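You operate a simulated robot arm through the tools that you are given. There is no shell and no other tool.

You are at the controls of a simulated two-armed robot. One attempt, no reset.

TASK
Sand the bored rail's top edge smooth and lay it on the done mat.
Fine: lock the blue lever first; use the medium block and put it back; free the lever before you lift the rail. Set down upright: bored rail.

It is judged by the outcome, as a careful person would: the job done as asked, and still so three seconds after it is handed in. It fails if anything else is knocked over, pushed out of place, dropped, spilled or broken.

THE ROBOT
Two 7-joint arms with two-finger parallel grippers on one trunk that stands fixed in place. Base frame: the origin is at the foot of the trunk, x ahead of it, y to its left, z up. Lengths are in mm, angles in degrees, forces in N, time in s.
The left shoulder is at [71, 156, 1055], the right one opposite. Payload 3.91 kg a hand.
The tool frame of a hand sits at the grasp point between the pads (the TCP): z along the fingers, y along the line on which they close. The tips reach 30 mm beyond it. The gripper opens to 110 mm. The fingers are 20 mm wide and 10 mm thick; the gripper's body (48 by 112 mm) begins 55 mm behind the TCP.
Orientation is that of the tool frame in the base frame, as a unit quaternion [w, x, y, z]. With the fingers straight down and closing along the base's y, the tool's x points along the base's -x, its y along +y and its z along -z.

THE INTERFACE
- The arms move only by the tool move_arm. It takes "left_series", "right_series" or both (then of equal length, played together; a hand with none holds still); each is a list of rows, each a list of 7 numbers: the shift along the tool's x, y, z in m, then the turn, a rotation vector about the tool's x, y, z in degrees, then the finger opening in m, from 0 to 0.11. In form: [[tx, ty, tz, wx, wy, wz, grip], ...]. A call has 1 to 20 rows; each row is the pose to reach, as a shift and turn from the pose commanded when the call began, along the tool's axes at that moment. Each row takes 0.2 s and may step no farther than 50 mm and 8.6 degrees from the row before; otherwise, or with a gripper value out of range, the whole call is refused. A pose out of reach is approached as far as the arm can. The call stops where the force on the tool passes 70 N (or 10 N more than at its start, if that is more) or the arm is blocked; 0.2 s more then pass. Each finger travels about 108 mm/s and halts on what it meets, pressing with about 25 N; the grip force reading is that of the motor and also rises with nothing between the fingers. The clock runs only during rows and for 0.2 s after the last one: add rows that repeat a pose to give the fingers time. The reply holds the time, the measured pose of the TCP, the force on the tool along the base axes, the opening and the grip force, in the units named above and with some noise, with the torque about the TCP (base axes, N m) and any sound that the robot's microphone picked up.
- Cameras (640 x 400 px; columns grow to the right, rows downward): "scene" is now at [137.8, 29.2, 1294.6]; the picture's right is [0.32, -0.95, -0.00], its down [-0.43, -0.14, -0.89] and it looks along [0.85, 0.28, -0.45] (base axes); focal length 340 px, centre (320, 200). "left" rides on the left gripper at [72, -17, -103] in its tool frame; the picture's right is [0.23, 0.97, 0.00], its down [-0.76, 0.18, -0.62] and it looks along [-0.61, 0.14, 0.78] (tool axes); focal length 222 px, centre (320, 200). "right" rides on the right gripper at [72, 17, -103] in its tool frame; the picture's right is [-0.23, 0.97, 0.00], its down [-0.76, -0.18, -0.62] and it looks along [-0.61, -0.14, 0.78] (tool axes); focal length 222 px, centre (320, 200).
- capture(camera): a new picture of that camera. The clock stands still meanwhile.
- slide_trunk(by): slides the trunk up (or, below 0, down) by that many mm; the arms and the scene camera ride with it, the base frame stays. It gives what a move gives, with no picture.
- head_to(pan, tilt): turns the head with the scene camera to pan (to the left, within 86 degrees either way) and tilt (down, from -29 to 69), counted from straight ahead of the robot. It gives what a move gives.
- probe_pixels(camera, pixels): for up to 12 pixels [column, row] of the newest picture of that camera ("zoom" is the newest enlarged one), the place [x, y, z] in the base frame of the surface seen there, good to about 2 mm. The clock stands still meanwhile.
- inspect(camera, box): a new picture of the part [left, top, right, bottom] of that camera's present view, enlarged. The clock stands still meanwhile.
- job_done(): hands the job in; it is judged then, once.

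Open the grippers and draw the arms clear of the work before you hand the job in, unless the task says otherwise.

The tools are called as name(argument=value, ...) on one line, values as JSON. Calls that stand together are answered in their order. move_arm: Moves the arms, as the interface text tells. Its arguments: {"type":"object","properties":{"left_series":{"type":"array","items":{"type":"array","items":{"type":"number"}}},"right_series":{"type":"array","items":{"type":"array","items":{"type":"number"}}}},"required":[]} The other tools are called the same way: slide_trunk (by) slides the trunk up or down; head_to (pan, tilt) turns the head that bears the scene camera; capture (camera) takes a picture; probe_pixels (camera, pixels) gives the place of the surface under pixels of a picture; inspect (camera, box) takes an enlarged picture of a part of a camera's view; job_done () hands the job in.

At the start:

```text
time: 0.0
left_tool_pos: [626.1, 393.9, 1165.0]
left_tool_rot: [0.0, 0.0, 1.0, 0.0]
left_force: [0.6, 0.1, 0.0]
left_ft_torque: [0.0, -0.02, 0.02]
left_grip_width: 109.8
left_grip_force: 0.0
right_tool_pos: [630.9, -117.2, 1167.8]
right_tool_rot: [0.001, 0.001, 1.0, 0.0]
right_force: [-0.2, -0.9, -0.2]
right_ft_torque: [-0.01, 0.01, 0.03]
right_grip_width: 110.0
right_grip_force: 0.0
trunk travel left (down, up): [-500.0, 440.0]
head pan, tilt: [18.4, 26.9]
```

scene: 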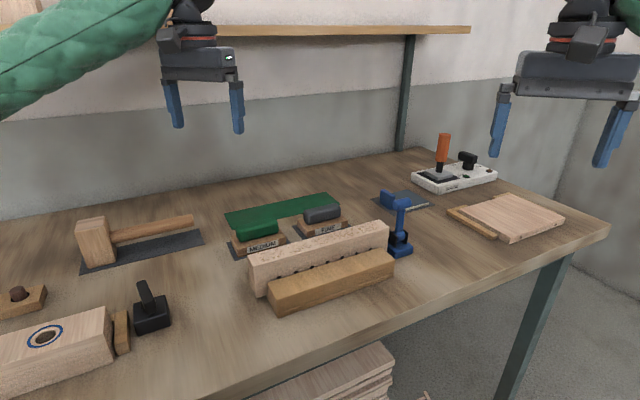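
right: 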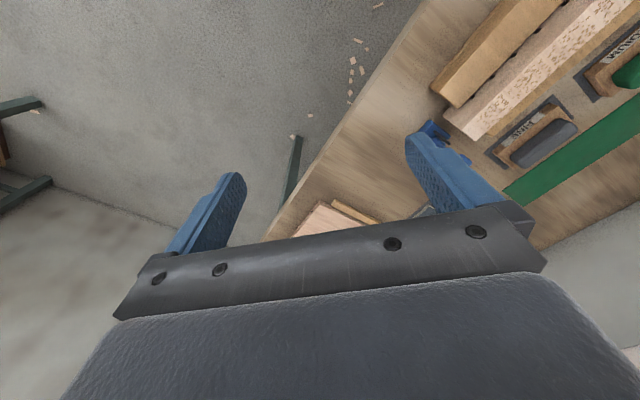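
left: 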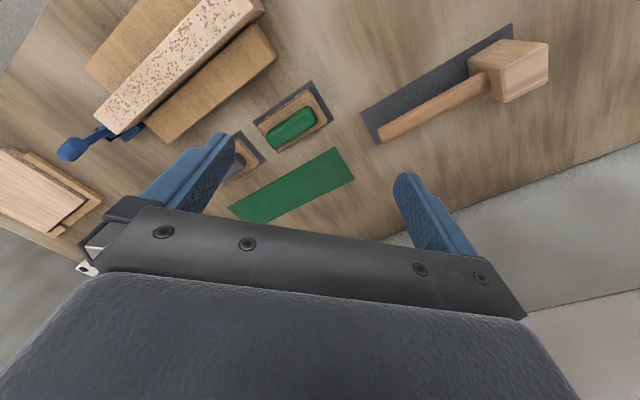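

The scene shows the rail at about (320,255), the blue lever at (400,225), the medium block at (258,237) and a green mat at (280,210). I'll take enlarged pictures to see the details.

inspect(camera="scene", box=[220, 180, 440, 318])

inspect(camera="scene", box=[0, 180, 220, 400])

inspect(camera="scene", box=[370, 120, 610, 270])

inspect(camera="left", box=[0, 0, 360, 225])

```text
2.90 times, centred on (330, 249) of scene
```

zoom: 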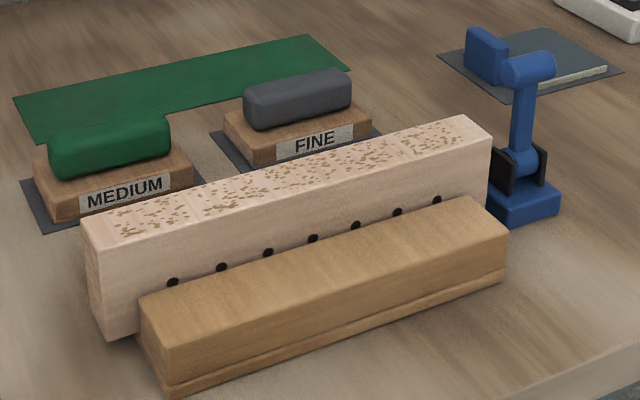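

```text
1.82 times, centred on (110, 290) of scene
```

zoom: 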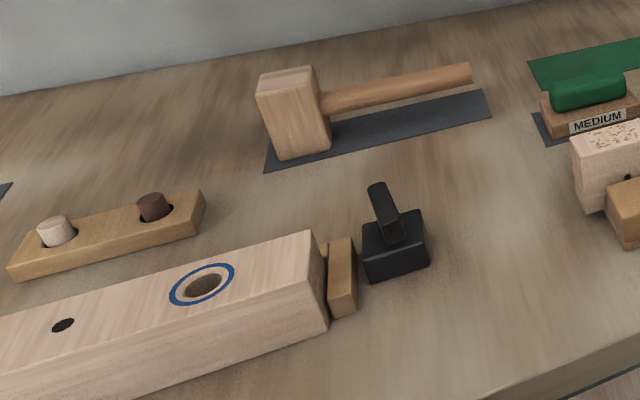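

```text
2.67 times, centred on (490, 195) of scene
```

zoom: 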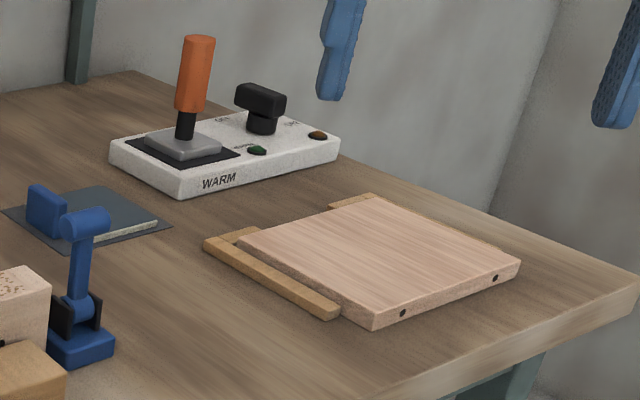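

```text
1.78 times, centred on (180, 112) of left
```

zoom: 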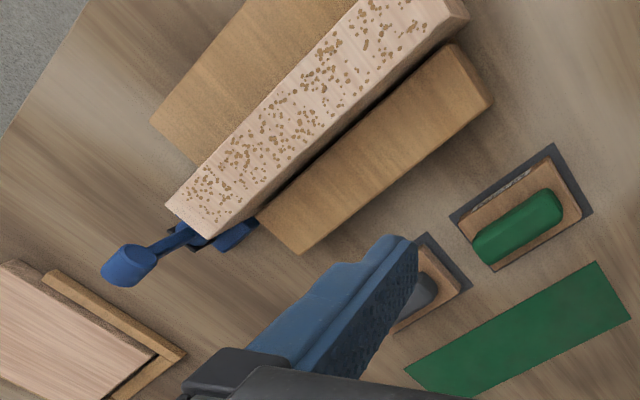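

I'll measure the key parts: the rail's top corners, the jaws, the lever, the block and the mat.

inspect(camera="scene", box=[220, 180, 440, 318])

probe_pixels(camera="zoom", pixels=[[88, 222], [463, 118], [488, 138], [108, 246], [100, 330], [145, 300], [468, 200], [505, 240], [165, 345], [175, 390], [500, 275], [300, 180]])

probe_pixels(camera="zoom", pixels=[[510, 75], [548, 65], [520, 115], [525, 165], [500, 165], [540, 160], [525, 205], [555, 205], [485, 50], [550, 80], [600, 72], [580, 40]])

probe_pixels(camera="zoom", pixels=[[16, 98], [305, 36], [350, 68], [36, 140], [60, 132], [165, 112], [60, 165], [165, 140], [40, 165], [65, 215], [190, 180], [50, 225]])

```text
2.90 times, centred on (330, 249) of scene
```

zoom: 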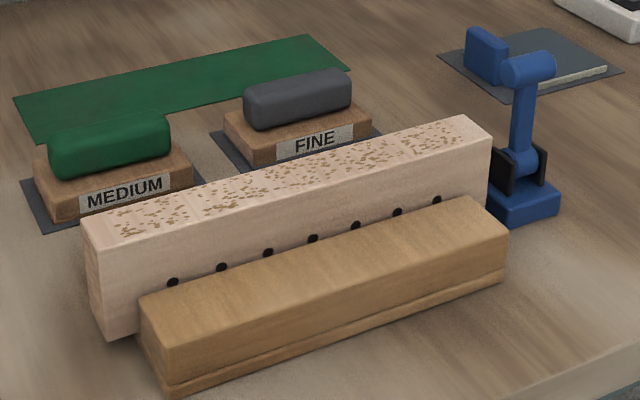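

```text
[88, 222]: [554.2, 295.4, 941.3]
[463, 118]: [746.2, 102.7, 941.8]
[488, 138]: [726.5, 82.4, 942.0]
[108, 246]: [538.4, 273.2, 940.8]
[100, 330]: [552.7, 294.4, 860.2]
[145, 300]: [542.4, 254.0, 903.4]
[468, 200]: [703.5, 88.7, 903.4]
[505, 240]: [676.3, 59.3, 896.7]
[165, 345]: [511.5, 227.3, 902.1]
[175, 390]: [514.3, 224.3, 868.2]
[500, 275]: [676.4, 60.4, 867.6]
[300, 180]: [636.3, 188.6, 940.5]
```

```text
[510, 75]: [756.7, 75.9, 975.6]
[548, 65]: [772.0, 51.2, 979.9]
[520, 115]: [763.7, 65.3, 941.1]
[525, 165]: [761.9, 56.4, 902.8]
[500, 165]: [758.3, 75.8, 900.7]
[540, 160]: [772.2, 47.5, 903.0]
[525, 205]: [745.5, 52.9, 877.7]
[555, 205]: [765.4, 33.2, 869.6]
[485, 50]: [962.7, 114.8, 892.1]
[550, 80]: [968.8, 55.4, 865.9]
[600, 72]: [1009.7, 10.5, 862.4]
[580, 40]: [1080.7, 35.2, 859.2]
```

```text
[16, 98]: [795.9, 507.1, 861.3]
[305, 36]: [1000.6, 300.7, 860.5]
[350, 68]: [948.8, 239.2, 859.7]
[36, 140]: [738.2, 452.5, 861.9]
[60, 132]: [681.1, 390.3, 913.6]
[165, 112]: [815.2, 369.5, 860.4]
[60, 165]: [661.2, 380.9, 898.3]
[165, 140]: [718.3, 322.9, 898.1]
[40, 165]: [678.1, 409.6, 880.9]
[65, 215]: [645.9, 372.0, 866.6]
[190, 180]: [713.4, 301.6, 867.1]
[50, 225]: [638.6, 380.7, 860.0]
```

The table is at z≈860, the rail's top at z≈941 running diagonally from about (546,284) to (736,92), and the lever stands upright at about (763,60). I'll zoom in on the lever to learn how it turns.

inspect(camera="scene", box=[365, 180, 445, 262])

inspect(camera="left", box=[40, 90, 200, 190])

inspect(camera="right", box=[380, 60, 540, 180])

```text
4.88 times, centred on (405, 221) of scene
```

zoom: 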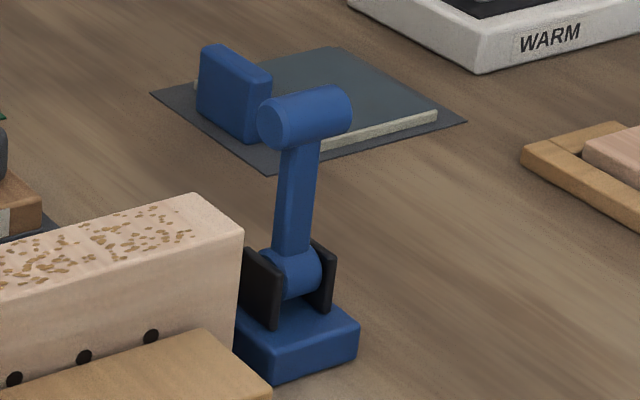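

```text
4.00 times, centred on (120, 140) of left
```

zoom: 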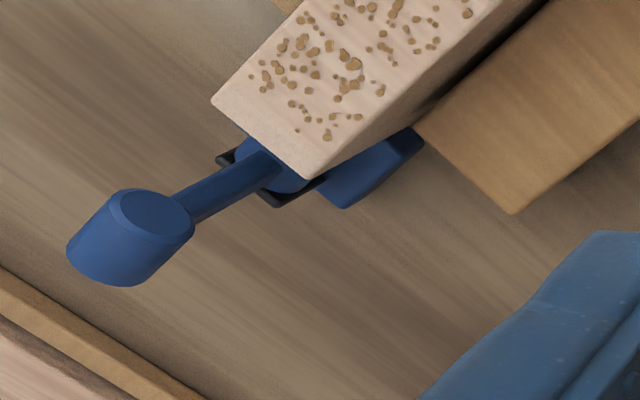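

```text
3.33 times, centred on (460, 120) of right
```

zoom: 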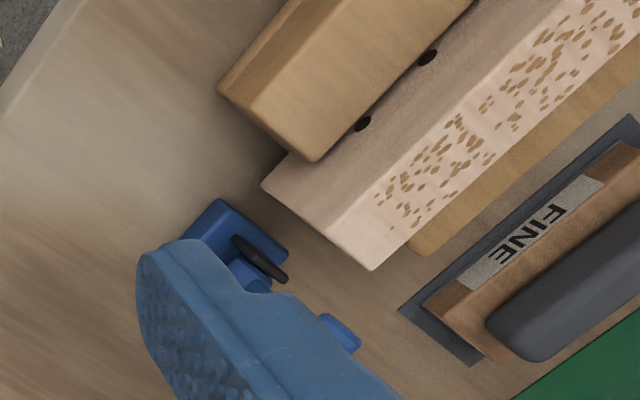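

The lever's pivot seems to lie along the rail's line, with a base block under it. I'll move the right hand over for a closer view between its fingers.

move_arm(right_series=[[-0.004, 0.035, 0.018, 0, 0, 0, 0.11], [-0.008, 0.07, 0.036, 0, 0, 0, 0.11], [-0.012, 0.105, 0.054, 0, 0, 0, 0.11], [-0.016, 0.14, 0.072, 0, 0, 0, 0.11], [-0.019, 0.177, 0.088, 0, 0, 0, 0.11]])

capture(camera="right")

inspect(camera="right", box=[230, 110, 430, 235])

```text
time: 1.2
left_tool_pos: [626.2, 394.0, 1164.8]
left_tool_rot: [-0.001, 0.0, 1.0, -0.001]
left_force: [0.4, -0.1, 0.8]
left_ft_torque: [-0.03, 0.01, 0.01]
left_grip_width: 109.9
left_grip_force: 0.0
right_tool_pos: [651.2, 63.6, 1080.1]
right_tool_rot: [0.0, 0.0, 1.0, -0.001]
right_force: [0.3, 0.8, -0.1]
right_ft_torque: [0.04, -0.03, -0.02]
right_grip_width: 109.9
right_grip_force: 0.0
trunk travel left (down, up): [-500.0, 440.0]
head pan, tilt: [18.4, 26.9]
```

```text
taken
```

right: 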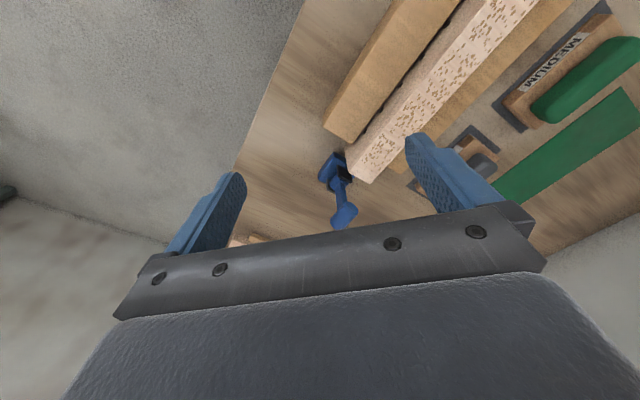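

```text
3.20 times, centred on (330, 172) of right
```

zoom: 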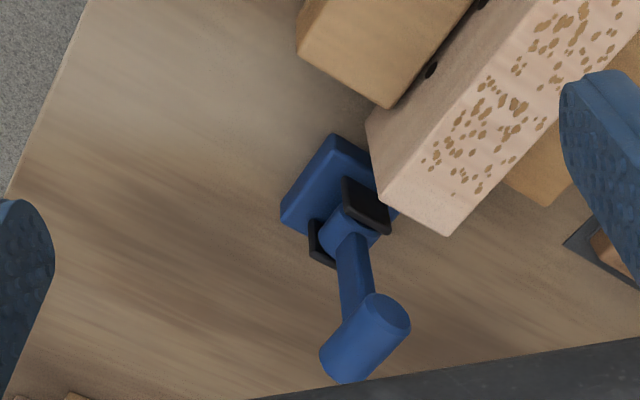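

The lever head shows at (365,340) and the base at (320,190) in the enlarged view. I'll probe the base's extent relative to the pivot, to find which way the lever falls.

probe_pixels(camera="zoom", pixels=[[334, 140], [284, 208], [300, 235], [370, 155], [345, 182], [388, 228], [312, 225], [330, 262], [340, 235], [355, 270], [345, 355], [390, 315]])

inspect(camera="left", box=[80, 100, 160, 150])

probe_pixels(camera="left", pixels=[[133, 131], [125, 139], [143, 124], [98, 131], [108, 136], [72, 145], [80, 155]])

```text
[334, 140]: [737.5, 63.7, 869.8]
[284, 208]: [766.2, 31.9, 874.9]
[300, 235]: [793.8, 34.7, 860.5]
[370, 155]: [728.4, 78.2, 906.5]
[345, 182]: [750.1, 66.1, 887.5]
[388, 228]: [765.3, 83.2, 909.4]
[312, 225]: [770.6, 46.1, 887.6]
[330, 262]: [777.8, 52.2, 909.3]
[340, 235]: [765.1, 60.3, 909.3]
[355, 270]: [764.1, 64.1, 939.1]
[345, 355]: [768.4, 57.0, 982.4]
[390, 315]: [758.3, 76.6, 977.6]
```

```text
8.00 times, centred on (120, 125) of left
```

zoom: 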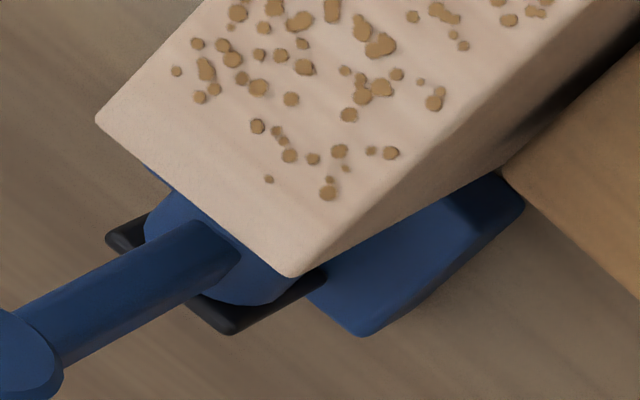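

```text
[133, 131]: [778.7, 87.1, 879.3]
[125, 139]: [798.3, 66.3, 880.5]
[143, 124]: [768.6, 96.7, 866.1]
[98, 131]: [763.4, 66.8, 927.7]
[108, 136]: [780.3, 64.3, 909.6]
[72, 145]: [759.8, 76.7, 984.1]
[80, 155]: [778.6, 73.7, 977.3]
```

The base block is symmetric about the pivot at (765,63), and the lever is upright with its head's axis along the rail's line. I'll turn the right hand 45° so it closes along that line and bring it above the head, high up, to look at the geometry.

move_arm(right_series=[[-0.015, 0, 0, 0, 0, -7.5, 0.11], [-0.03, 0, 0, 0, 0, -15, 0.11], [-0.045, 0, 0, 0, 0, -22.5, 0.11], [-0.06, 0, 0, 0, 0, -30, 0.09], [-0.075, 0, 0, 0, 0, -37.5, 0.07], [-0.09, 0, 0, 0, 0, -45, 0.06]])

capture(camera="right")

capture(camera="scene")

capture(camera="left")

```text
time: 2.6
left_tool_pos: [627.1, 393.6, 1165.0]
left_tool_rot: [-0.001, 0.0, 1.0, 0.0]
left_force: [0.2, 0.5, -0.3]
left_ft_torque: [0.0, 0.01, 0.0]
left_grip_width: 109.9
left_grip_force: 0.1
right_tool_pos: [740.5, 60.9, 1078.8]
right_tool_rot: [-0.001, -0.383, 0.924, 0.0]
right_force: [0.0, 0.5, 0.6]
right_ft_torque: [0.02, 0.0, 0.0]
right_grip_width: 60.0
right_grip_force: 0.0
trunk travel left (down, up): [-500.0, 440.0]
head pan, tilt: [18.4, 26.9]
```

```text
taken
```

right: 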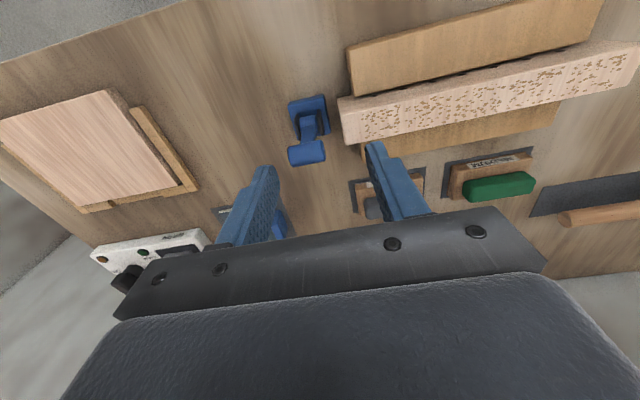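

```text
taken
```

scene: 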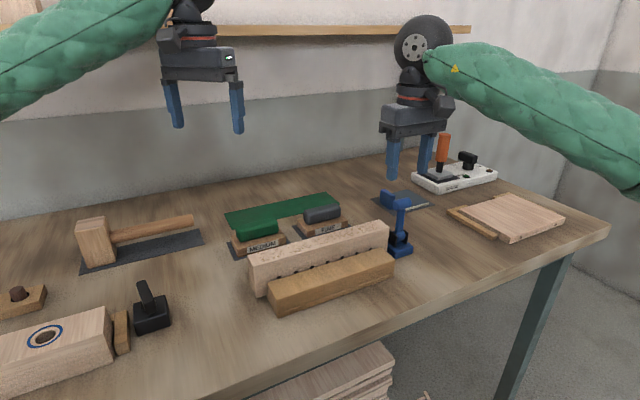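

```text
taken
```

left: 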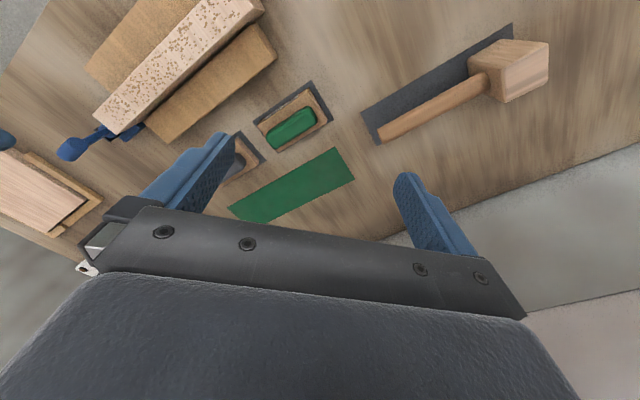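

The right view shows the lever head at (306,153), its base at (308,112) and the rail's end at (345,120). I'll enlarge it and probe the head.

inspect(camera="right", box=[260, 80, 380, 180])

probe_pixels(camera="right", pixels=[[292, 148], [322, 144], [324, 157], [293, 163], [307, 152], [306, 142], [307, 163], [308, 122], [309, 132], [340, 98], [344, 140], [365, 153]])

probe_pixels(camera="right", pixels=[[352, 180], [382, 210], [422, 178], [452, 200], [535, 150], [462, 198], [512, 157], [555, 104], [560, 122], [275, 220]])

```text
4.00 times, centred on (320, 130) of right
```

zoom: 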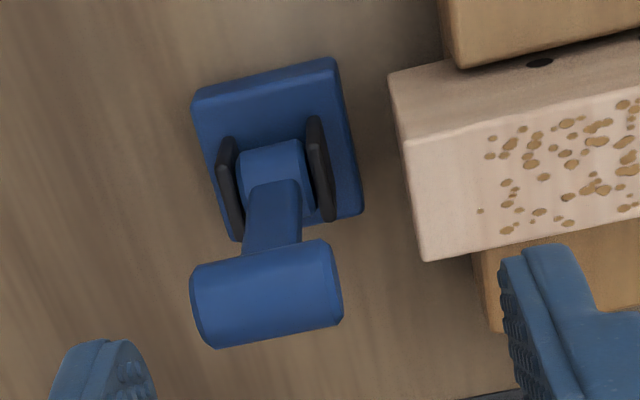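

```text
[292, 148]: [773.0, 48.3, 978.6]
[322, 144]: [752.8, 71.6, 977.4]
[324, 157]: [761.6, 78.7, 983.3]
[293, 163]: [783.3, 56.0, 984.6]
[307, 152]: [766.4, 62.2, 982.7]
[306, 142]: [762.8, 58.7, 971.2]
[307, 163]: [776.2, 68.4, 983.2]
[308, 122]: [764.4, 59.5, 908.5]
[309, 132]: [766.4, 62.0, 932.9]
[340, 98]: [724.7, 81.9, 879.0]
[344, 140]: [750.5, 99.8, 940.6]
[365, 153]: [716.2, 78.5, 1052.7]
```

```text
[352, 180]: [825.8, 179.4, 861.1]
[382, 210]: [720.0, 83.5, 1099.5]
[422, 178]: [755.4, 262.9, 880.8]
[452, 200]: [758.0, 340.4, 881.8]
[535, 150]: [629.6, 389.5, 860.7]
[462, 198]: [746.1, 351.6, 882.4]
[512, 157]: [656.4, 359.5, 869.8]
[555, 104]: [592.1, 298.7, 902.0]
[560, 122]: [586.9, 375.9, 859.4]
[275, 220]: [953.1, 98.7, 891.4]
```

The lever head is centred at about (769,65,973), roughly 32 mm long along the rail's line. I'll lower the right hand over it with the fingers at 48 mm, clear of the rail's end.

move_arm(right_series=[[-0.012, -0.009, 0, 0, 0, 0, 0.05], [-0.023, -0.0173, 0, 0, 0, 0, 0.048], [-0.023, -0.0173, 0.03, 0, 0, 0, 0.048], [-0.023, -0.0173, 0.05, 0, 0, 0, 0.048], [-0.023, -0.0173, 0.05, 0, 0, 0, 0.048]])

inspect(camera="right", box=[200, 80, 480, 255])

inspect(camera="scene", box=[340, 130, 480, 270])

```text
time: 3.8
left_tool_pos: [624.5, 393.5, 1164.5]
left_tool_rot: [0.0, -0.001, 1.0, 0.0]
left_force: [-0.2, -0.2, 0.2]
left_ft_torque: [0.0, 0.03, -0.01]
left_grip_width: 109.9
left_grip_force: 0.0
right_tool_pos: [766.1, 64.5, 1029.5]
right_tool_rot: [0.0, -0.383, 0.924, -0.001]
right_force: [0.1, -0.1, 0.0]
right_ft_torque: [0.02, 0.01, -0.02]
right_grip_width: 47.9
right_grip_force: 0.0
trunk travel left (down, up): [-500.0, 440.0]
head pan, tilt: [18.4, 26.9]
```

```text
2.29 times, centred on (340, 168) of right
```

zoom: 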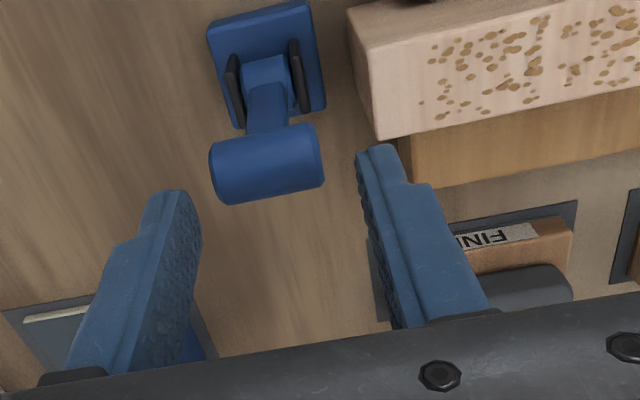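

```text
2.86 times, centred on (410, 200) of scene
```

zoom: 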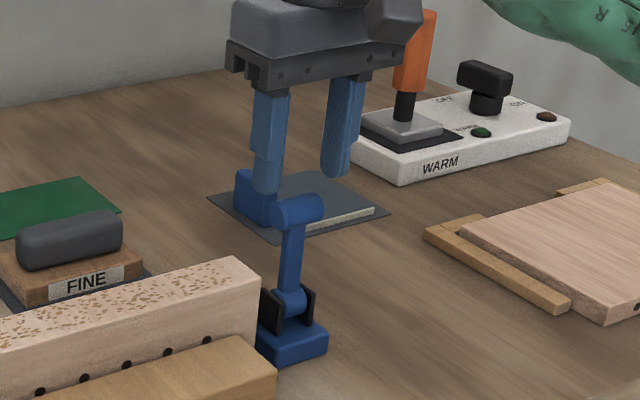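

The fingers straddle the head. I'll go down 48 mm and close gently on its ends.

move_arm(right_series=[[-0.001, -0.001, 0.016, 0, 0, 0, 0.048], [-0.002, -0.002, 0.032, 0, 0, 0, 0.048], [-0.002, -0.002, 0.048, 0, 0, 0, 0.048], [-0.002, -0.002, 0.048, 0, 0, 0, 0.04], [-0.002, -0.002, 0.048, 0, 0, 0, 0.03], [-0.002, -0.002, 0.048, 0, 0, 0, 0.025]])

inspect(camera="right", box=[200, 80, 480, 255])

inspect(camera="scene", box=[340, 130, 480, 270])

```text
time: 5.2
left_tool_pos: [626.3, 394.7, 1164.8]
left_tool_rot: [-0.001, 0.0, 1.0, 0.0]
left_force: [0.6, 0.3, 0.1]
left_ft_torque: [-0.04, 0.0, -0.03]
left_grip_width: 110.1
left_grip_force: 0.0
right_tool_pos: [772.1, 64.5, 980.3]
right_tool_rot: [0.0, -0.382, 0.924, 0.0]
right_force: [7.1, -4.2, -1.6]
right_ft_torque: [-0.2, -0.38, -0.23]
right_grip_width: 35.7
right_grip_force: 45.0
trunk travel left (down, up): [-500.0, 440.0]
head pan, tilt: [18.4, 26.9]
```

```text
2.29 times, centred on (340, 168) of right
```

zoom: 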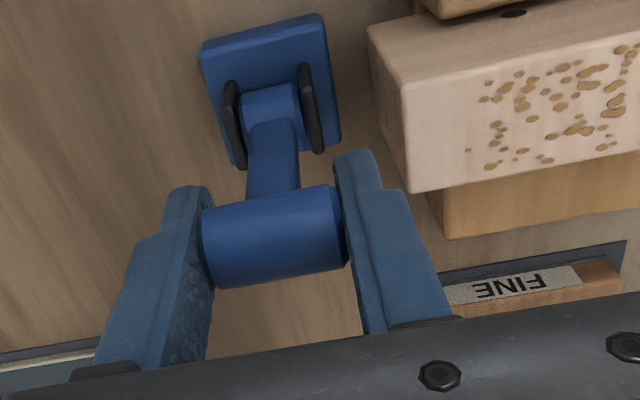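

```text
2.86 times, centred on (410, 200) of scene
```

zoom: 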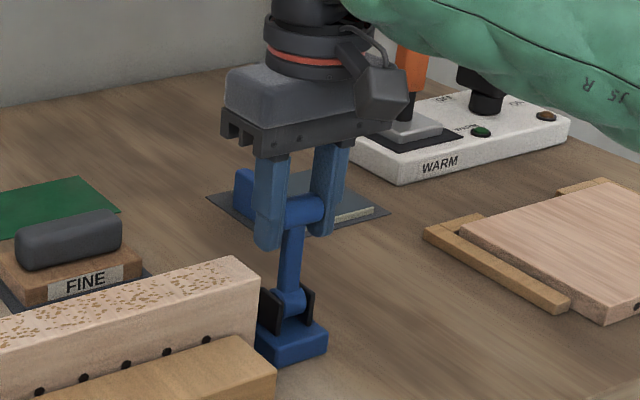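

The head is gripped at 35.7 mm. I'll try a small 6 mm nudge away from the robot side (+v) and read the force to see whether the lever yields.

move_arm(right_series=[[-0.002, -0.001, 0, 0, 0, 0, 0.03], [-0.004, -0.001, 0, 0, 0, 0, 0.03], [-0.006, -0.001, 0, 0, 0, 0, 0.03]])

```text
time: 6.0
left_tool_pos: [625.1, 393.9, 1165.9]
left_tool_rot: [0.0, 0.0, 1.0, 0.001]
left_force: [-0.8, -0.6, 0.0]
left_ft_torque: [0.0, -0.02, -0.01]
left_grip_width: 109.9
left_grip_force: 0.0
right_tool_pos: [775.7, 67.5, 980.1]
right_tool_rot: [0.0, -0.382, 0.924, 0.0]
right_force: [-14.2, -11.8, -7.6]
right_ft_torque: [-0.94, 0.91, -0.01]
right_grip_width: 36.0
right_grip_force: 45.1
trunk travel left (down, up): [-500.0, 440.0]
head pan, tilt: [18.4, 26.9]
```

Pushing away gives about 18 N of resistance over 5 mm. I'll go back and nudge the same amount the other way to compare.

move_arm(right_series=[[0.003, 0, 0, 0, 0, 0, 0.03], [0.006, 0, 0, 0, 0, 0, 0.03], [0.009, 0, 0, 0, 0, 0, 0.03], [0.012, 0, 0, 0, 0, 0, 0.03]])

inspect(camera="right", box=[200, 80, 480, 255])

```text
time: 7.0
left_tool_pos: [627.2, 395.2, 1163.5]
left_tool_rot: [-0.002, -0.001, 1.0, -0.001]
left_force: [0.2, -0.1, -0.5]
left_ft_torque: [-0.01, 0.01, -0.02]
left_grip_width: 110.0
left_grip_force: 0.0
right_tool_pos: [769.6, 62.0, 979.7]
right_tool_rot: [0.0, -0.383, 0.924, 0.0]
right_force: [30.5, 20.2, 6.1]
right_ft_torque: [-0.19, -0.65, 0.06]
right_grip_width: 35.9
right_grip_force: 45.1
trunk travel left (down, up): [-500.0, 440.0]
head pan, tilt: [18.4, 26.9]
```

```text
2.29 times, centred on (340, 168) of right
```

zoom: 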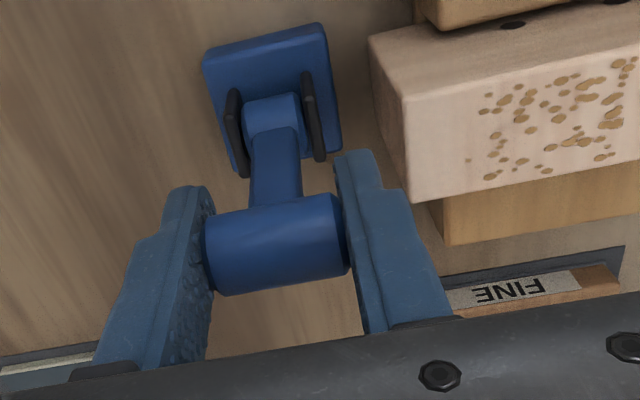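

Toward the robot it's stiff (36 N after 3.5 mm), while away it gave more readily. I'll swing it away along the arc to about 20° and see if it follows.

move_arm(right_series=[[-0.006, 0, 0, 0, 0, 0, 0.03], [-0.0124, 0, 0.0003, 0, 0, 0, 0.03], [-0.0188, 0, 0.0011, 0, 0, 0, 0.03], [-0.0252, 0, 0.0025, 0, 0, 0, 0.03], [-0.0313, 0, 0.0045, 0, 0, 0, 0.03]])

inspect(camera="right", box=[200, 80, 480, 255])

inspect(camera="scene", box=[340, 130, 480, 270])

```text
time: 8.2
left_tool_pos: [626.0, 393.1, 1165.5]
left_tool_rot: [0.0, -0.001, 1.0, 0.0]
left_force: [-1.5, 0.2, 0.6]
left_ft_torque: [0.01, -0.01, -0.01]
left_grip_width: 110.0
left_grip_force: 0.0
right_tool_pos: [788.9, 82.3, 977.2]
right_tool_rot: [0.0, -0.382, 0.924, 0.0]
right_force: [-1.7, -6.9, 2.8]
right_ft_torque: [-0.65, -0.11, 0.12]
right_grip_width: 35.7
right_grip_force: 45.0
trunk travel left (down, up): [-500.0, 440.0]
head pan, tilt: [18.4, 26.9]
```

```text
2.29 times, centred on (340, 168) of right
```

zoom: 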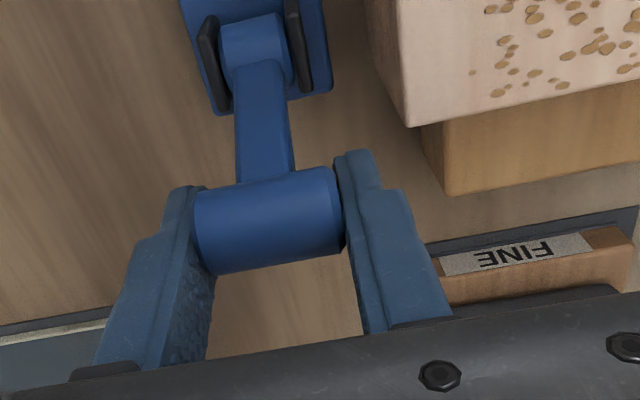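

```text
2.86 times, centred on (410, 200) of scene
```

zoom: 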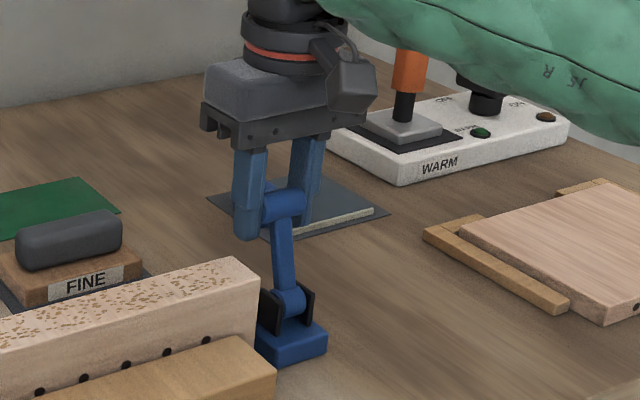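

The lever follows with low force, now about 20° over. I'll carry on along the arc to about 62°.

move_arm(right_series=[[-0.0083, 0, 0.0036, 0, 0, 0, 0.03], [-0.0161, 0, 0.0082, 0, 0, 0, 0.03], [-0.0232, 0, 0.0137, 0, 0, 0, 0.03], [-0.0297, 0, 0.02, 0, 0, 0, 0.03], [-0.0353, 0, 0.0271, 0, 0, 0, 0.03], [-0.04, 0, 0.0348, 0, 0, 0, 0.03]])

inspect(camera="right", box=[200, 60, 480, 235])

inspect(camera="scene", box=[340, 130, 480, 270])

```text
time: 9.6
left_tool_pos: [626.6, 394.3, 1164.7]
left_tool_rot: [0.001, 0.0, 1.0, 0.0]
left_force: [-0.4, -0.4, 0.0]
left_ft_torque: [0.0, 0.0, -0.01]
left_grip_width: 110.2
left_grip_force: 0.1
right_tool_pos: [817.4, 110.9, 940.3]
right_tool_rot: [-0.001, -0.383, 0.924, 0.0]
right_force: [10.1, 8.1, -1.0]
right_ft_torque: [0.34, -0.39, -0.04]
right_grip_width: 35.6
right_grip_force: 45.2
trunk travel left (down, up): [-500.0, 440.0]
head pan, tilt: [18.4, 26.9]
```

```text
2.29 times, centred on (340, 148) of right
```

zoom: 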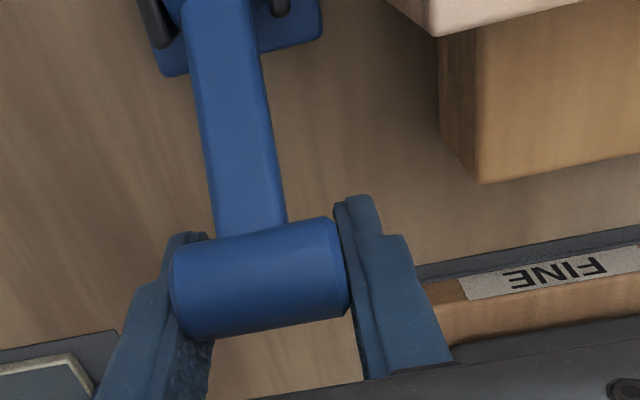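

```text
2.86 times, centred on (410, 200) of scene
```

zoom: 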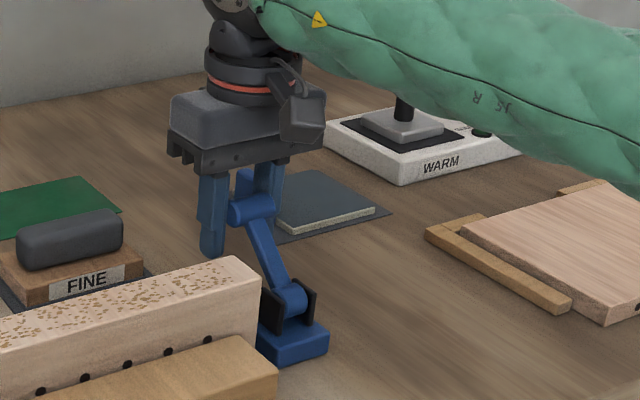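

The lever is at about 60° and moving freely. Before going lower I'll check how near the FINE block is to the finger.

probe_pixels(camera="right", pixels=[[385, 176], [470, 161], [395, 185], [405, 195], [470, 172]])

```text
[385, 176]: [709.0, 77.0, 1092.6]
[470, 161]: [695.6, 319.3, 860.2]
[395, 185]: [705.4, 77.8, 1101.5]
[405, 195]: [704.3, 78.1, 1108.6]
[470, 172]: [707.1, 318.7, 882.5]
```

That probe used an older picture, so I'll take a new right view and probe again.

capture(camera="right")

probe_pixels(camera="right", pixels=[[383, 178], [470, 161], [400, 184], [470, 175], [315, 170], [308, 110]])

```text
taken
```

right: 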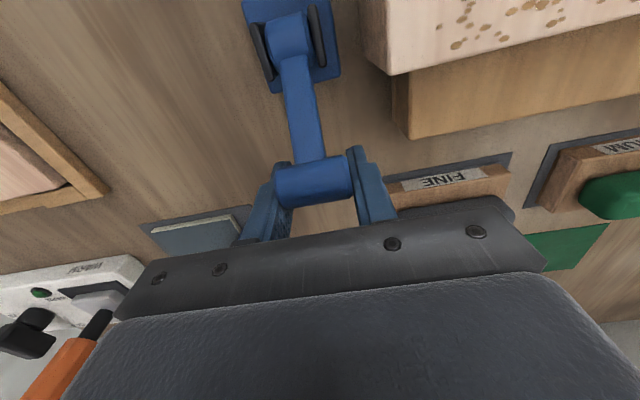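

```text
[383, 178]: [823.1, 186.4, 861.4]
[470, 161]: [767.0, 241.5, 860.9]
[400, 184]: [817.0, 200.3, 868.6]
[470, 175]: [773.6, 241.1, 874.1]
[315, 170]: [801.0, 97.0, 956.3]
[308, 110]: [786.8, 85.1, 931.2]
```

The FINE mat's front edge (v≈713) is well past the fingers (v≤690). I'll continue on down the arc.

move_arm(right_series=[[-0.0038, 0, 0.0082, 0, 0, 0, 0.03], [-0.0065, 0, 0.0168, 0, 0, 0, 0.03], [-0.0081, 0, 0.0257, 0, 0, 0, 0.03]])

inspect(camera="scene", box=[340, 130, 480, 270])

```text
time: 10.4
left_tool_pos: [625.9, 394.6, 1166.5]
left_tool_rot: [0.0, 0.0, 1.0, 0.0]
left_force: [0.8, 0.2, -0.4]
left_ft_torque: [-0.02, 0.02, 0.01]
left_grip_width: 109.9
left_grip_force: 0.1
right_tool_pos: [822.9, 116.5, 918.0]
right_tool_rot: [0.0, -0.383, 0.924, 0.0]
right_force: [5.1, 2.3, 16.6]
right_ft_torque: [-1.03, 0.88, -0.05]
right_grip_width: 35.7
right_grip_force: 44.6
trunk travel left (down, up): [-500.0, 440.0]
head pan, tilt: [18.4, 26.9]
```

```text
2.86 times, centred on (410, 200) of scene
```

zoom: 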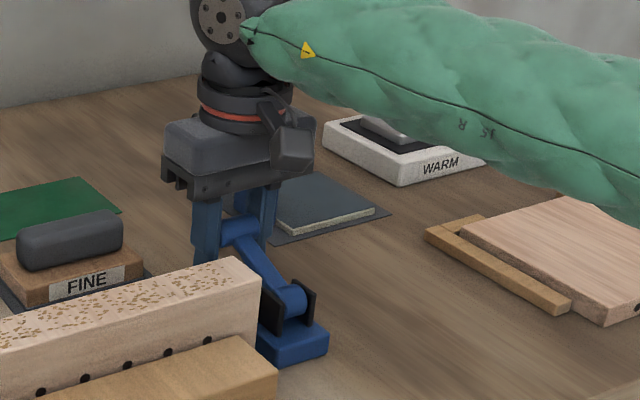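

The upward force is 17 N at about 78°, so a stop or detent may be near. I'll push down a few mm more.

move_arm(right_series=[[-0.0003, 0, 0.003, 0, 0, 0, 0.03], [-0.0006, 0, 0.006, 0, 0, 0, 0.03], [-0.0006, 0, 0.008, 0, 0, 0, 0.03]])

```text
time: 11.2
left_tool_pos: [625.8, 394.8, 1164.2]
left_tool_rot: [0.0, 0.0, 1.0, 0.0]
left_force: [-0.7, -1.0, 0.0]
left_ft_torque: [-0.01, 0.02, 0.03]
left_grip_width: 109.5
left_grip_force: 0.0
right_tool_pos: [824.3, 115.4, 908.1]
right_tool_rot: [0.0, -0.382, 0.924, 0.0]
right_force: [12.9, 6.9, 16.3]
right_ft_torque: [-0.88, 0.92, 0.02]
right_grip_width: 35.8
right_grip_force: 45.0
trunk travel left (down, up): [-500.0, 440.0]
head pan, tilt: [18.4, 26.9]
```

It still moves against a steady 16 N (friction). I'll continue down in small steps, easing outward a little.

move_arm(right_series=[[-0.002, 0, 0.003, 0, 0, 0, 0.03], [-0.003, 0, 0.006, 0, 0, 0, 0.03], [-0.003, 0, 0.009, 0, 0, 0, 0.03]])

inspect(camera="right", box=[200, 0, 480, 235])

inspect(camera="scene", box=[340, 130, 480, 270])

```text
time: 12.0
left_tool_pos: [622.7, 392.5, 1167.5]
left_tool_rot: [0.001, 0.0, 1.0, 0.0]
left_force: [0.1, 0.2, 0.2]
left_ft_torque: [0.01, 0.0, 0.02]
left_grip_width: 109.9
left_grip_force: 0.0
right_tool_pos: [823.6, 116.3, 903.5]
right_tool_rot: [0.002, -0.381, 0.924, 0.0]
right_force: [2.6, -7.3, 35.9]
right_ft_torque: [0.17, 0.18, 0.36]
right_grip_width: 35.9
right_grip_force: 44.3
trunk travel left (down, up): [-500.0, 440.0]
head pan, tilt: [18.4, 26.9]
```

```text
1.70 times, centred on (340, 118) of right
```

zoom: 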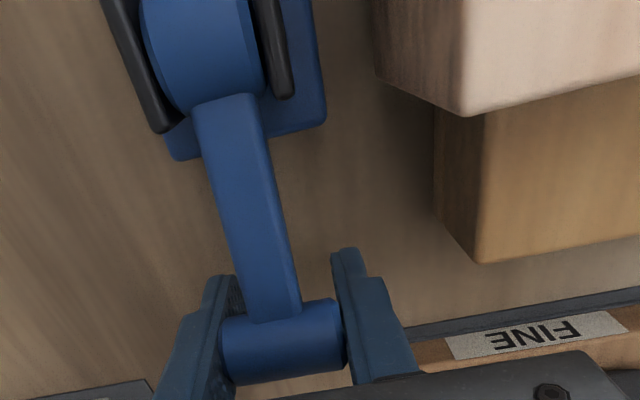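

```text
2.86 times, centred on (410, 200) of scene
```

zoom: 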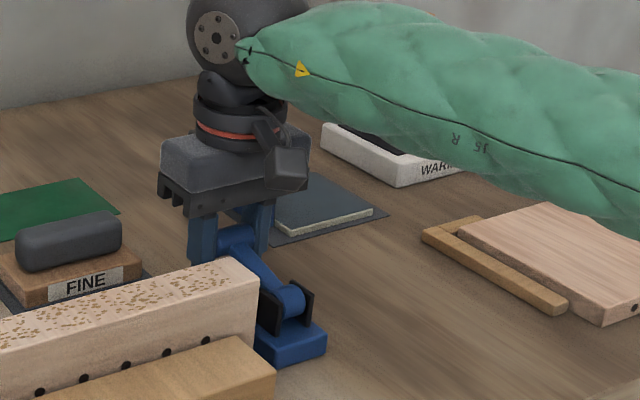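

The lever looks about level and the force has doubled to 36 N, so the end stop is close. I'll press 5 mm more to seat it.

move_arm(right_series=[[0, 0, 0.002, 0, 0, 0, 0.03], [0, 0, 0.004, 0, 0, 0, 0.03], [0, 0, 0.005, 0, 0, 0, 0.03]])

```text
time: 12.8
left_tool_pos: [623.9, 393.5, 1165.9]
left_tool_rot: [0.0, -0.001, 1.0, 0.0]
left_force: [-0.4, -0.2, -0.1]
left_ft_torque: [0.03, 0.04, -0.05]
left_grip_width: 110.2
left_grip_force: 0.1
right_tool_pos: [824.2, 116.8, 896.6]
right_tool_rot: [0.001, -0.383, 0.924, 0.0]
right_force: [8.8, -7.9, 35.9]
right_ft_torque: [0.2, 0.11, 0.09]
right_grip_width: 35.7
right_grip_force: 45.3
trunk travel left (down, up): [-500.0, 440.0]
head pan, tilt: [18.4, 26.9]
```

The force stayed at 36 N while the hand went down 7 mm, which suggests the fingers are slipping over the head. I'll open slightly, rise and look at the lever's real angle.

move_arm(right_series=[[0, 0, -0.003, 0, 0, 0, 0.05], [0, 0, -0.005, 0, 0, 0, 0.05], [0, 0, -0.03, 0, 0, 0, 0.05], [0, 0, -0.06, 0, 0, 0, 0.05], [0, 0, -0.1, 0, 0, 0, 0.05]])

inspect(camera="scene", box=[340, 130, 480, 270])

capture(camera="right")

```text
time: 14.0
left_tool_pos: [624.7, 395.2, 1164.6]
left_tool_rot: [0.0, 0.0, 1.0, 0.001]
left_force: [-0.7, -0.2, 0.1]
left_ft_torque: [-0.02, -0.01, -0.02]
left_grip_width: 110.2
left_grip_force: 0.1
right_tool_pos: [825.4, 119.8, 994.1]
right_tool_rot: [0.0, -0.383, 0.924, 0.001]
right_force: [-0.2, 0.2, 0.7]
right_ft_torque: [-0.01, -0.01, 0.0]
right_grip_width: 50.1
right_grip_force: 0.1
trunk travel left (down, up): [-500.0, 440.0]
head pan, tilt: [18.4, 26.9]
```

```text
2.86 times, centred on (410, 200) of scene
```

zoom: 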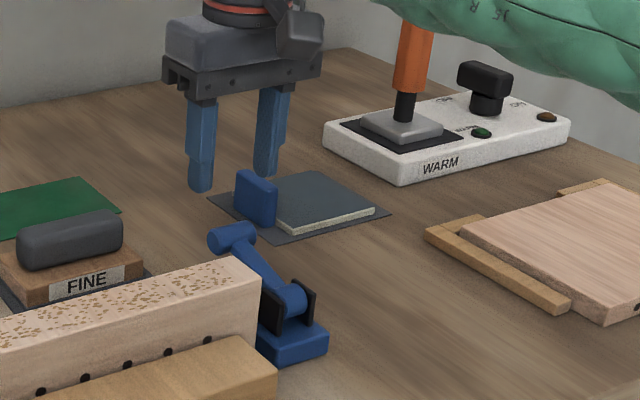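

```text
taken
```

right: 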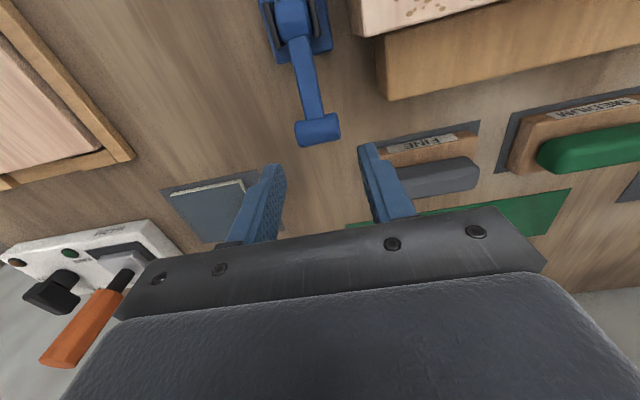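

The lever is down with its head at (317,128) in the right view. I'll probe its height.

probe_pixels(camera="right", pixels=[[317, 122], [318, 130], [318, 138], [307, 95], [298, 60], [300, 40], [293, 20]])

inspect(camera="right", box=[240, 0, 400, 150])

```text
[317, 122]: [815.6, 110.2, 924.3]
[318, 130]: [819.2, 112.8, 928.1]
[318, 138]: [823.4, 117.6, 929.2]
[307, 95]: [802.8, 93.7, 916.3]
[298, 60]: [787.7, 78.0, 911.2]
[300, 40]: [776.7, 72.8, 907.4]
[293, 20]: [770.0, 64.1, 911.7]
```

```text
2.67 times, centred on (320, 75) of right
```

zoom: 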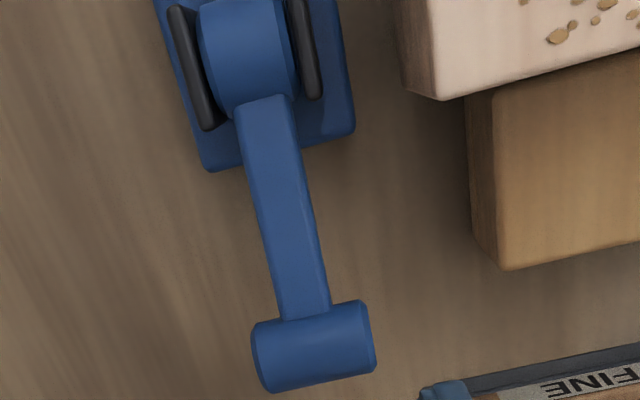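

The head's top is at z≈929, so the lever sits about 75° over. I'll press on it from above with closed fingers to check whether it's at its stop.

move_arm(right_series=[[0.006, 0, 0, 0, 0, 0, 0.02], [0.006, 0, 0, 0, 0, 0, 0.0], [0.006, 0, 0.02, 0, 0, 0, 0.0], [0.006, 0, 0.03, 0, 0, 0, 0.0], [0.006, 0, 0.034, 0, 0, 0, 0.0], [0.006, 0, 0.037, 0, 0, 0, 0.0], [0.006, 0, 0.039, 0, 0, 0, 0.0]])

```text
time: 15.6
left_tool_pos: [623.0, 394.9, 1167.3]
left_tool_rot: [0.001, 0.0, 1.0, 0.0]
left_force: [0.5, 0.2, 0.1]
left_ft_torque: [0.0, -0.01, -0.05]
left_grip_width: 109.9
left_grip_force: 0.0
right_tool_pos: [819.4, 113.1, 959.4]
right_tool_rot: [0.002, -0.382, 0.924, 0.0]
right_force: [5.9, 0.2, 33.0]
right_ft_torque: [0.24, -0.47, -0.06]
right_grip_width: 0.0
right_grip_force: 24.6
trunk travel left (down, up): [-500.0, 440.0]
head pan, tilt: [18.4, 26.9]
```

Contact came at z 959 with 33 N. I'll press 3 mm more to see whether the lever gives.

move_arm(right_series=[[0, 0, 0.002, 0, 0, 0, 0.0], [0, 0, 0.004, 0, 0, 0, 0.0]])

inspect(camera="scene", box=[340, 130, 480, 270])

```text
time: 16.2
left_tool_pos: [622.4, 393.9, 1167.7]
left_tool_rot: [0.002, 0.0, 1.0, 0.0]
left_force: [0.0, 0.2, 0.2]
left_ft_torque: [-0.02, 0.0, -0.02]
left_grip_width: 110.0
left_grip_force: 0.0
right_tool_pos: [818.5, 113.5, 959.3]
right_tool_rot: [0.004, -0.382, 0.924, -0.001]
right_force: [13.3, 2.0, 65.9]
right_ft_torque: [0.53, -0.85, -0.13]
right_grip_width: 0.0
right_grip_force: 24.9
trunk travel left (down, up): [-500.0, 440.0]
head pan, tilt: [18.4, 26.9]
```

```text
2.86 times, centred on (410, 200) of scene
```

zoom: 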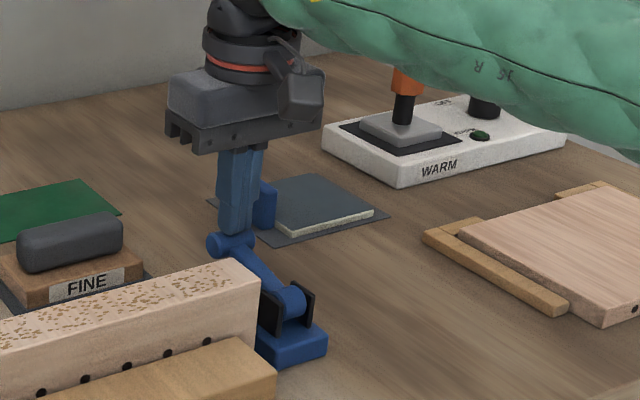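

The lever holds at 66 N with no motion, so it's at its stop: locked. I'll lift the right hand away and park it to the right.

move_arm(right_series=[[0, 0, -0.03, 0, 0, 0, 0.0], [0, 0, -0.08, 0, 0, 0, 0.0], [0, 0, -0.13, 0, 0, 0, 0.0], [0.045, -0.01, -0.15, 0, 0, 0, 0.0], [0.09, -0.02, -0.16, 0, 0, 0, 0.0], [0.135, -0.03, -0.17, 0, 0, 0, 0.0], [0.18, -0.04, -0.17, 0, 0, 0, 0.0], [0.225, -0.05, -0.17, 0, 0, 0, 0.0], [0.27, -0.06, -0.17, 0, 0, 0, 0.0], [0.305, -0.065, -0.17, 0, 0, 0, 0.0]])

capture(camera="scene")

capture(camera="left")

```text
refused: row 4 steps farther than a row can; nothing moved
```

```text
taken
```

scene: 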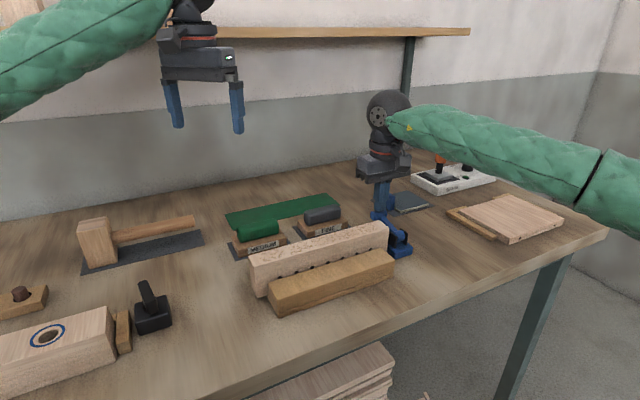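

```text
taken
```

left: 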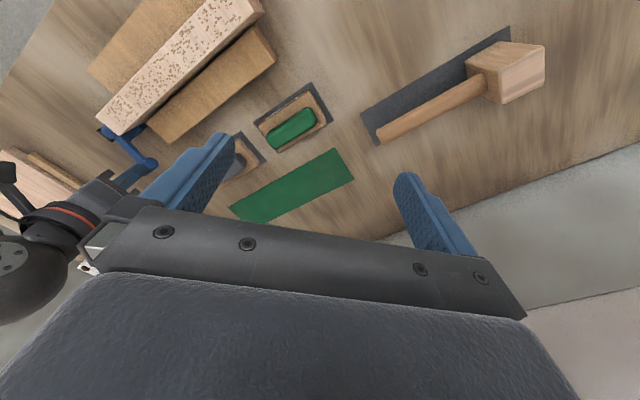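

One row stepped too far, so I'll send the same retreat in smaller steps.

move_arm(right_series=[[0, 0, -0.03, 0, 0, 0, 0.0], [0, 0, -0.07, 0, 0, 0, 0.0], [0, 0, -0.11, 0, 0, 0, 0.0], [0.02, -0.005, -0.14, 0, 0, 0, 0.0], [0.06, -0.015, -0.15, 0, 0, 0, 0.0], [0.1, -0.025, -0.16, 0, 0, 0, 0.0], [0.14, -0.035, -0.17, 0, 0, 0, 0.0], [0.18, -0.045, -0.17, 0, 0, 0, 0.0], [0.22, -0.05, -0.17, 0, 0, 0, 0.0], [0.26, -0.06, -0.17, 0, 0, 0, 0.0], [0.3, -0.065, -0.17, 0, 0, 0, 0.0]])

capture(camera="scene")

capture(camera="left")

```text
time: 18.6
left_tool_pos: [624.1, 393.7, 1166.1]
left_tool_rot: [-0.001, -0.001, 1.0, 0.0]
left_force: [0.0, -0.1, 0.9]
left_ft_torque: [0.02, -0.01, -0.01]
left_grip_width: 110.1
left_grip_force: 0.0
right_tool_pos: [655.1, -145.3, 1120.9]
right_tool_rot: [0.0, -0.384, 0.923, 0.0]
right_force: [0.1, -0.7, -0.2]
right_ft_torque: [-0.01, -0.04, -0.01]
right_grip_width: 0.0
right_grip_force: 24.9
trunk travel left (down, up): [-500.0, 440.0]
head pan, tilt: [18.4, 26.9]
```

```text
taken
```

scene: 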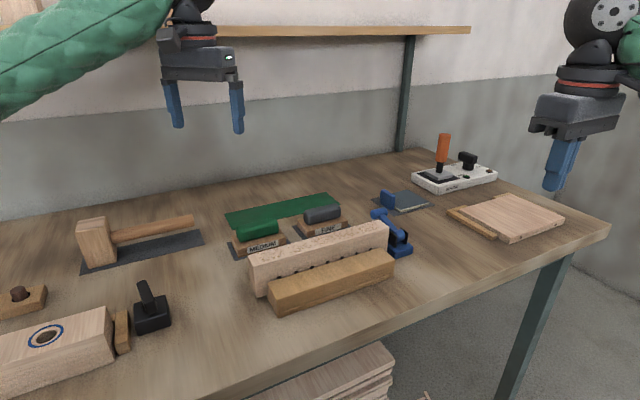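

```text
taken
```

left: 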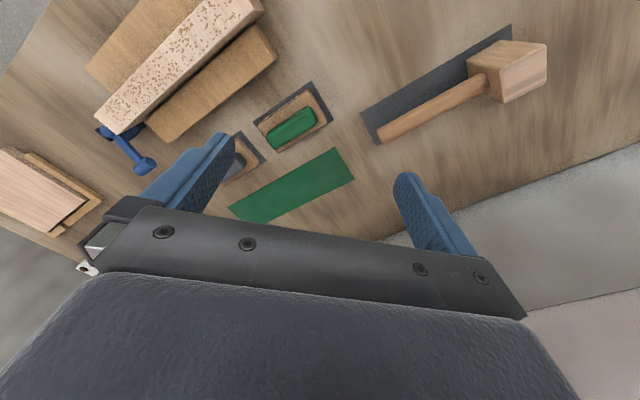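

The lever stays down and the right hand is clear. Now the medium block, at about (291,122) in the left view: I'll enlarge and probe it.

inspect(camera="left", box=[240, 70, 350, 165])

probe_pixels(camera="zoom", pixels=[[390, 80], [110, 300], [190, 420], [500, 250], [395, 235], [160, 390], [195, 440], [430, 290], [110, 330], [220, 480], [305, 330], [470, 320]])

```text
4.21 times, centred on (295, 118) of left
```

zoom: 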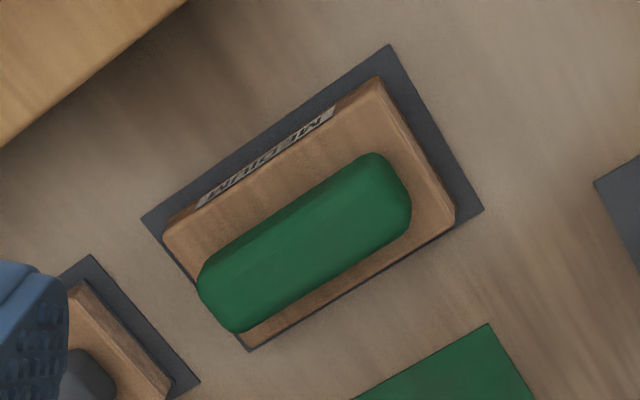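

```text
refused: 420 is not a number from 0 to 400
```

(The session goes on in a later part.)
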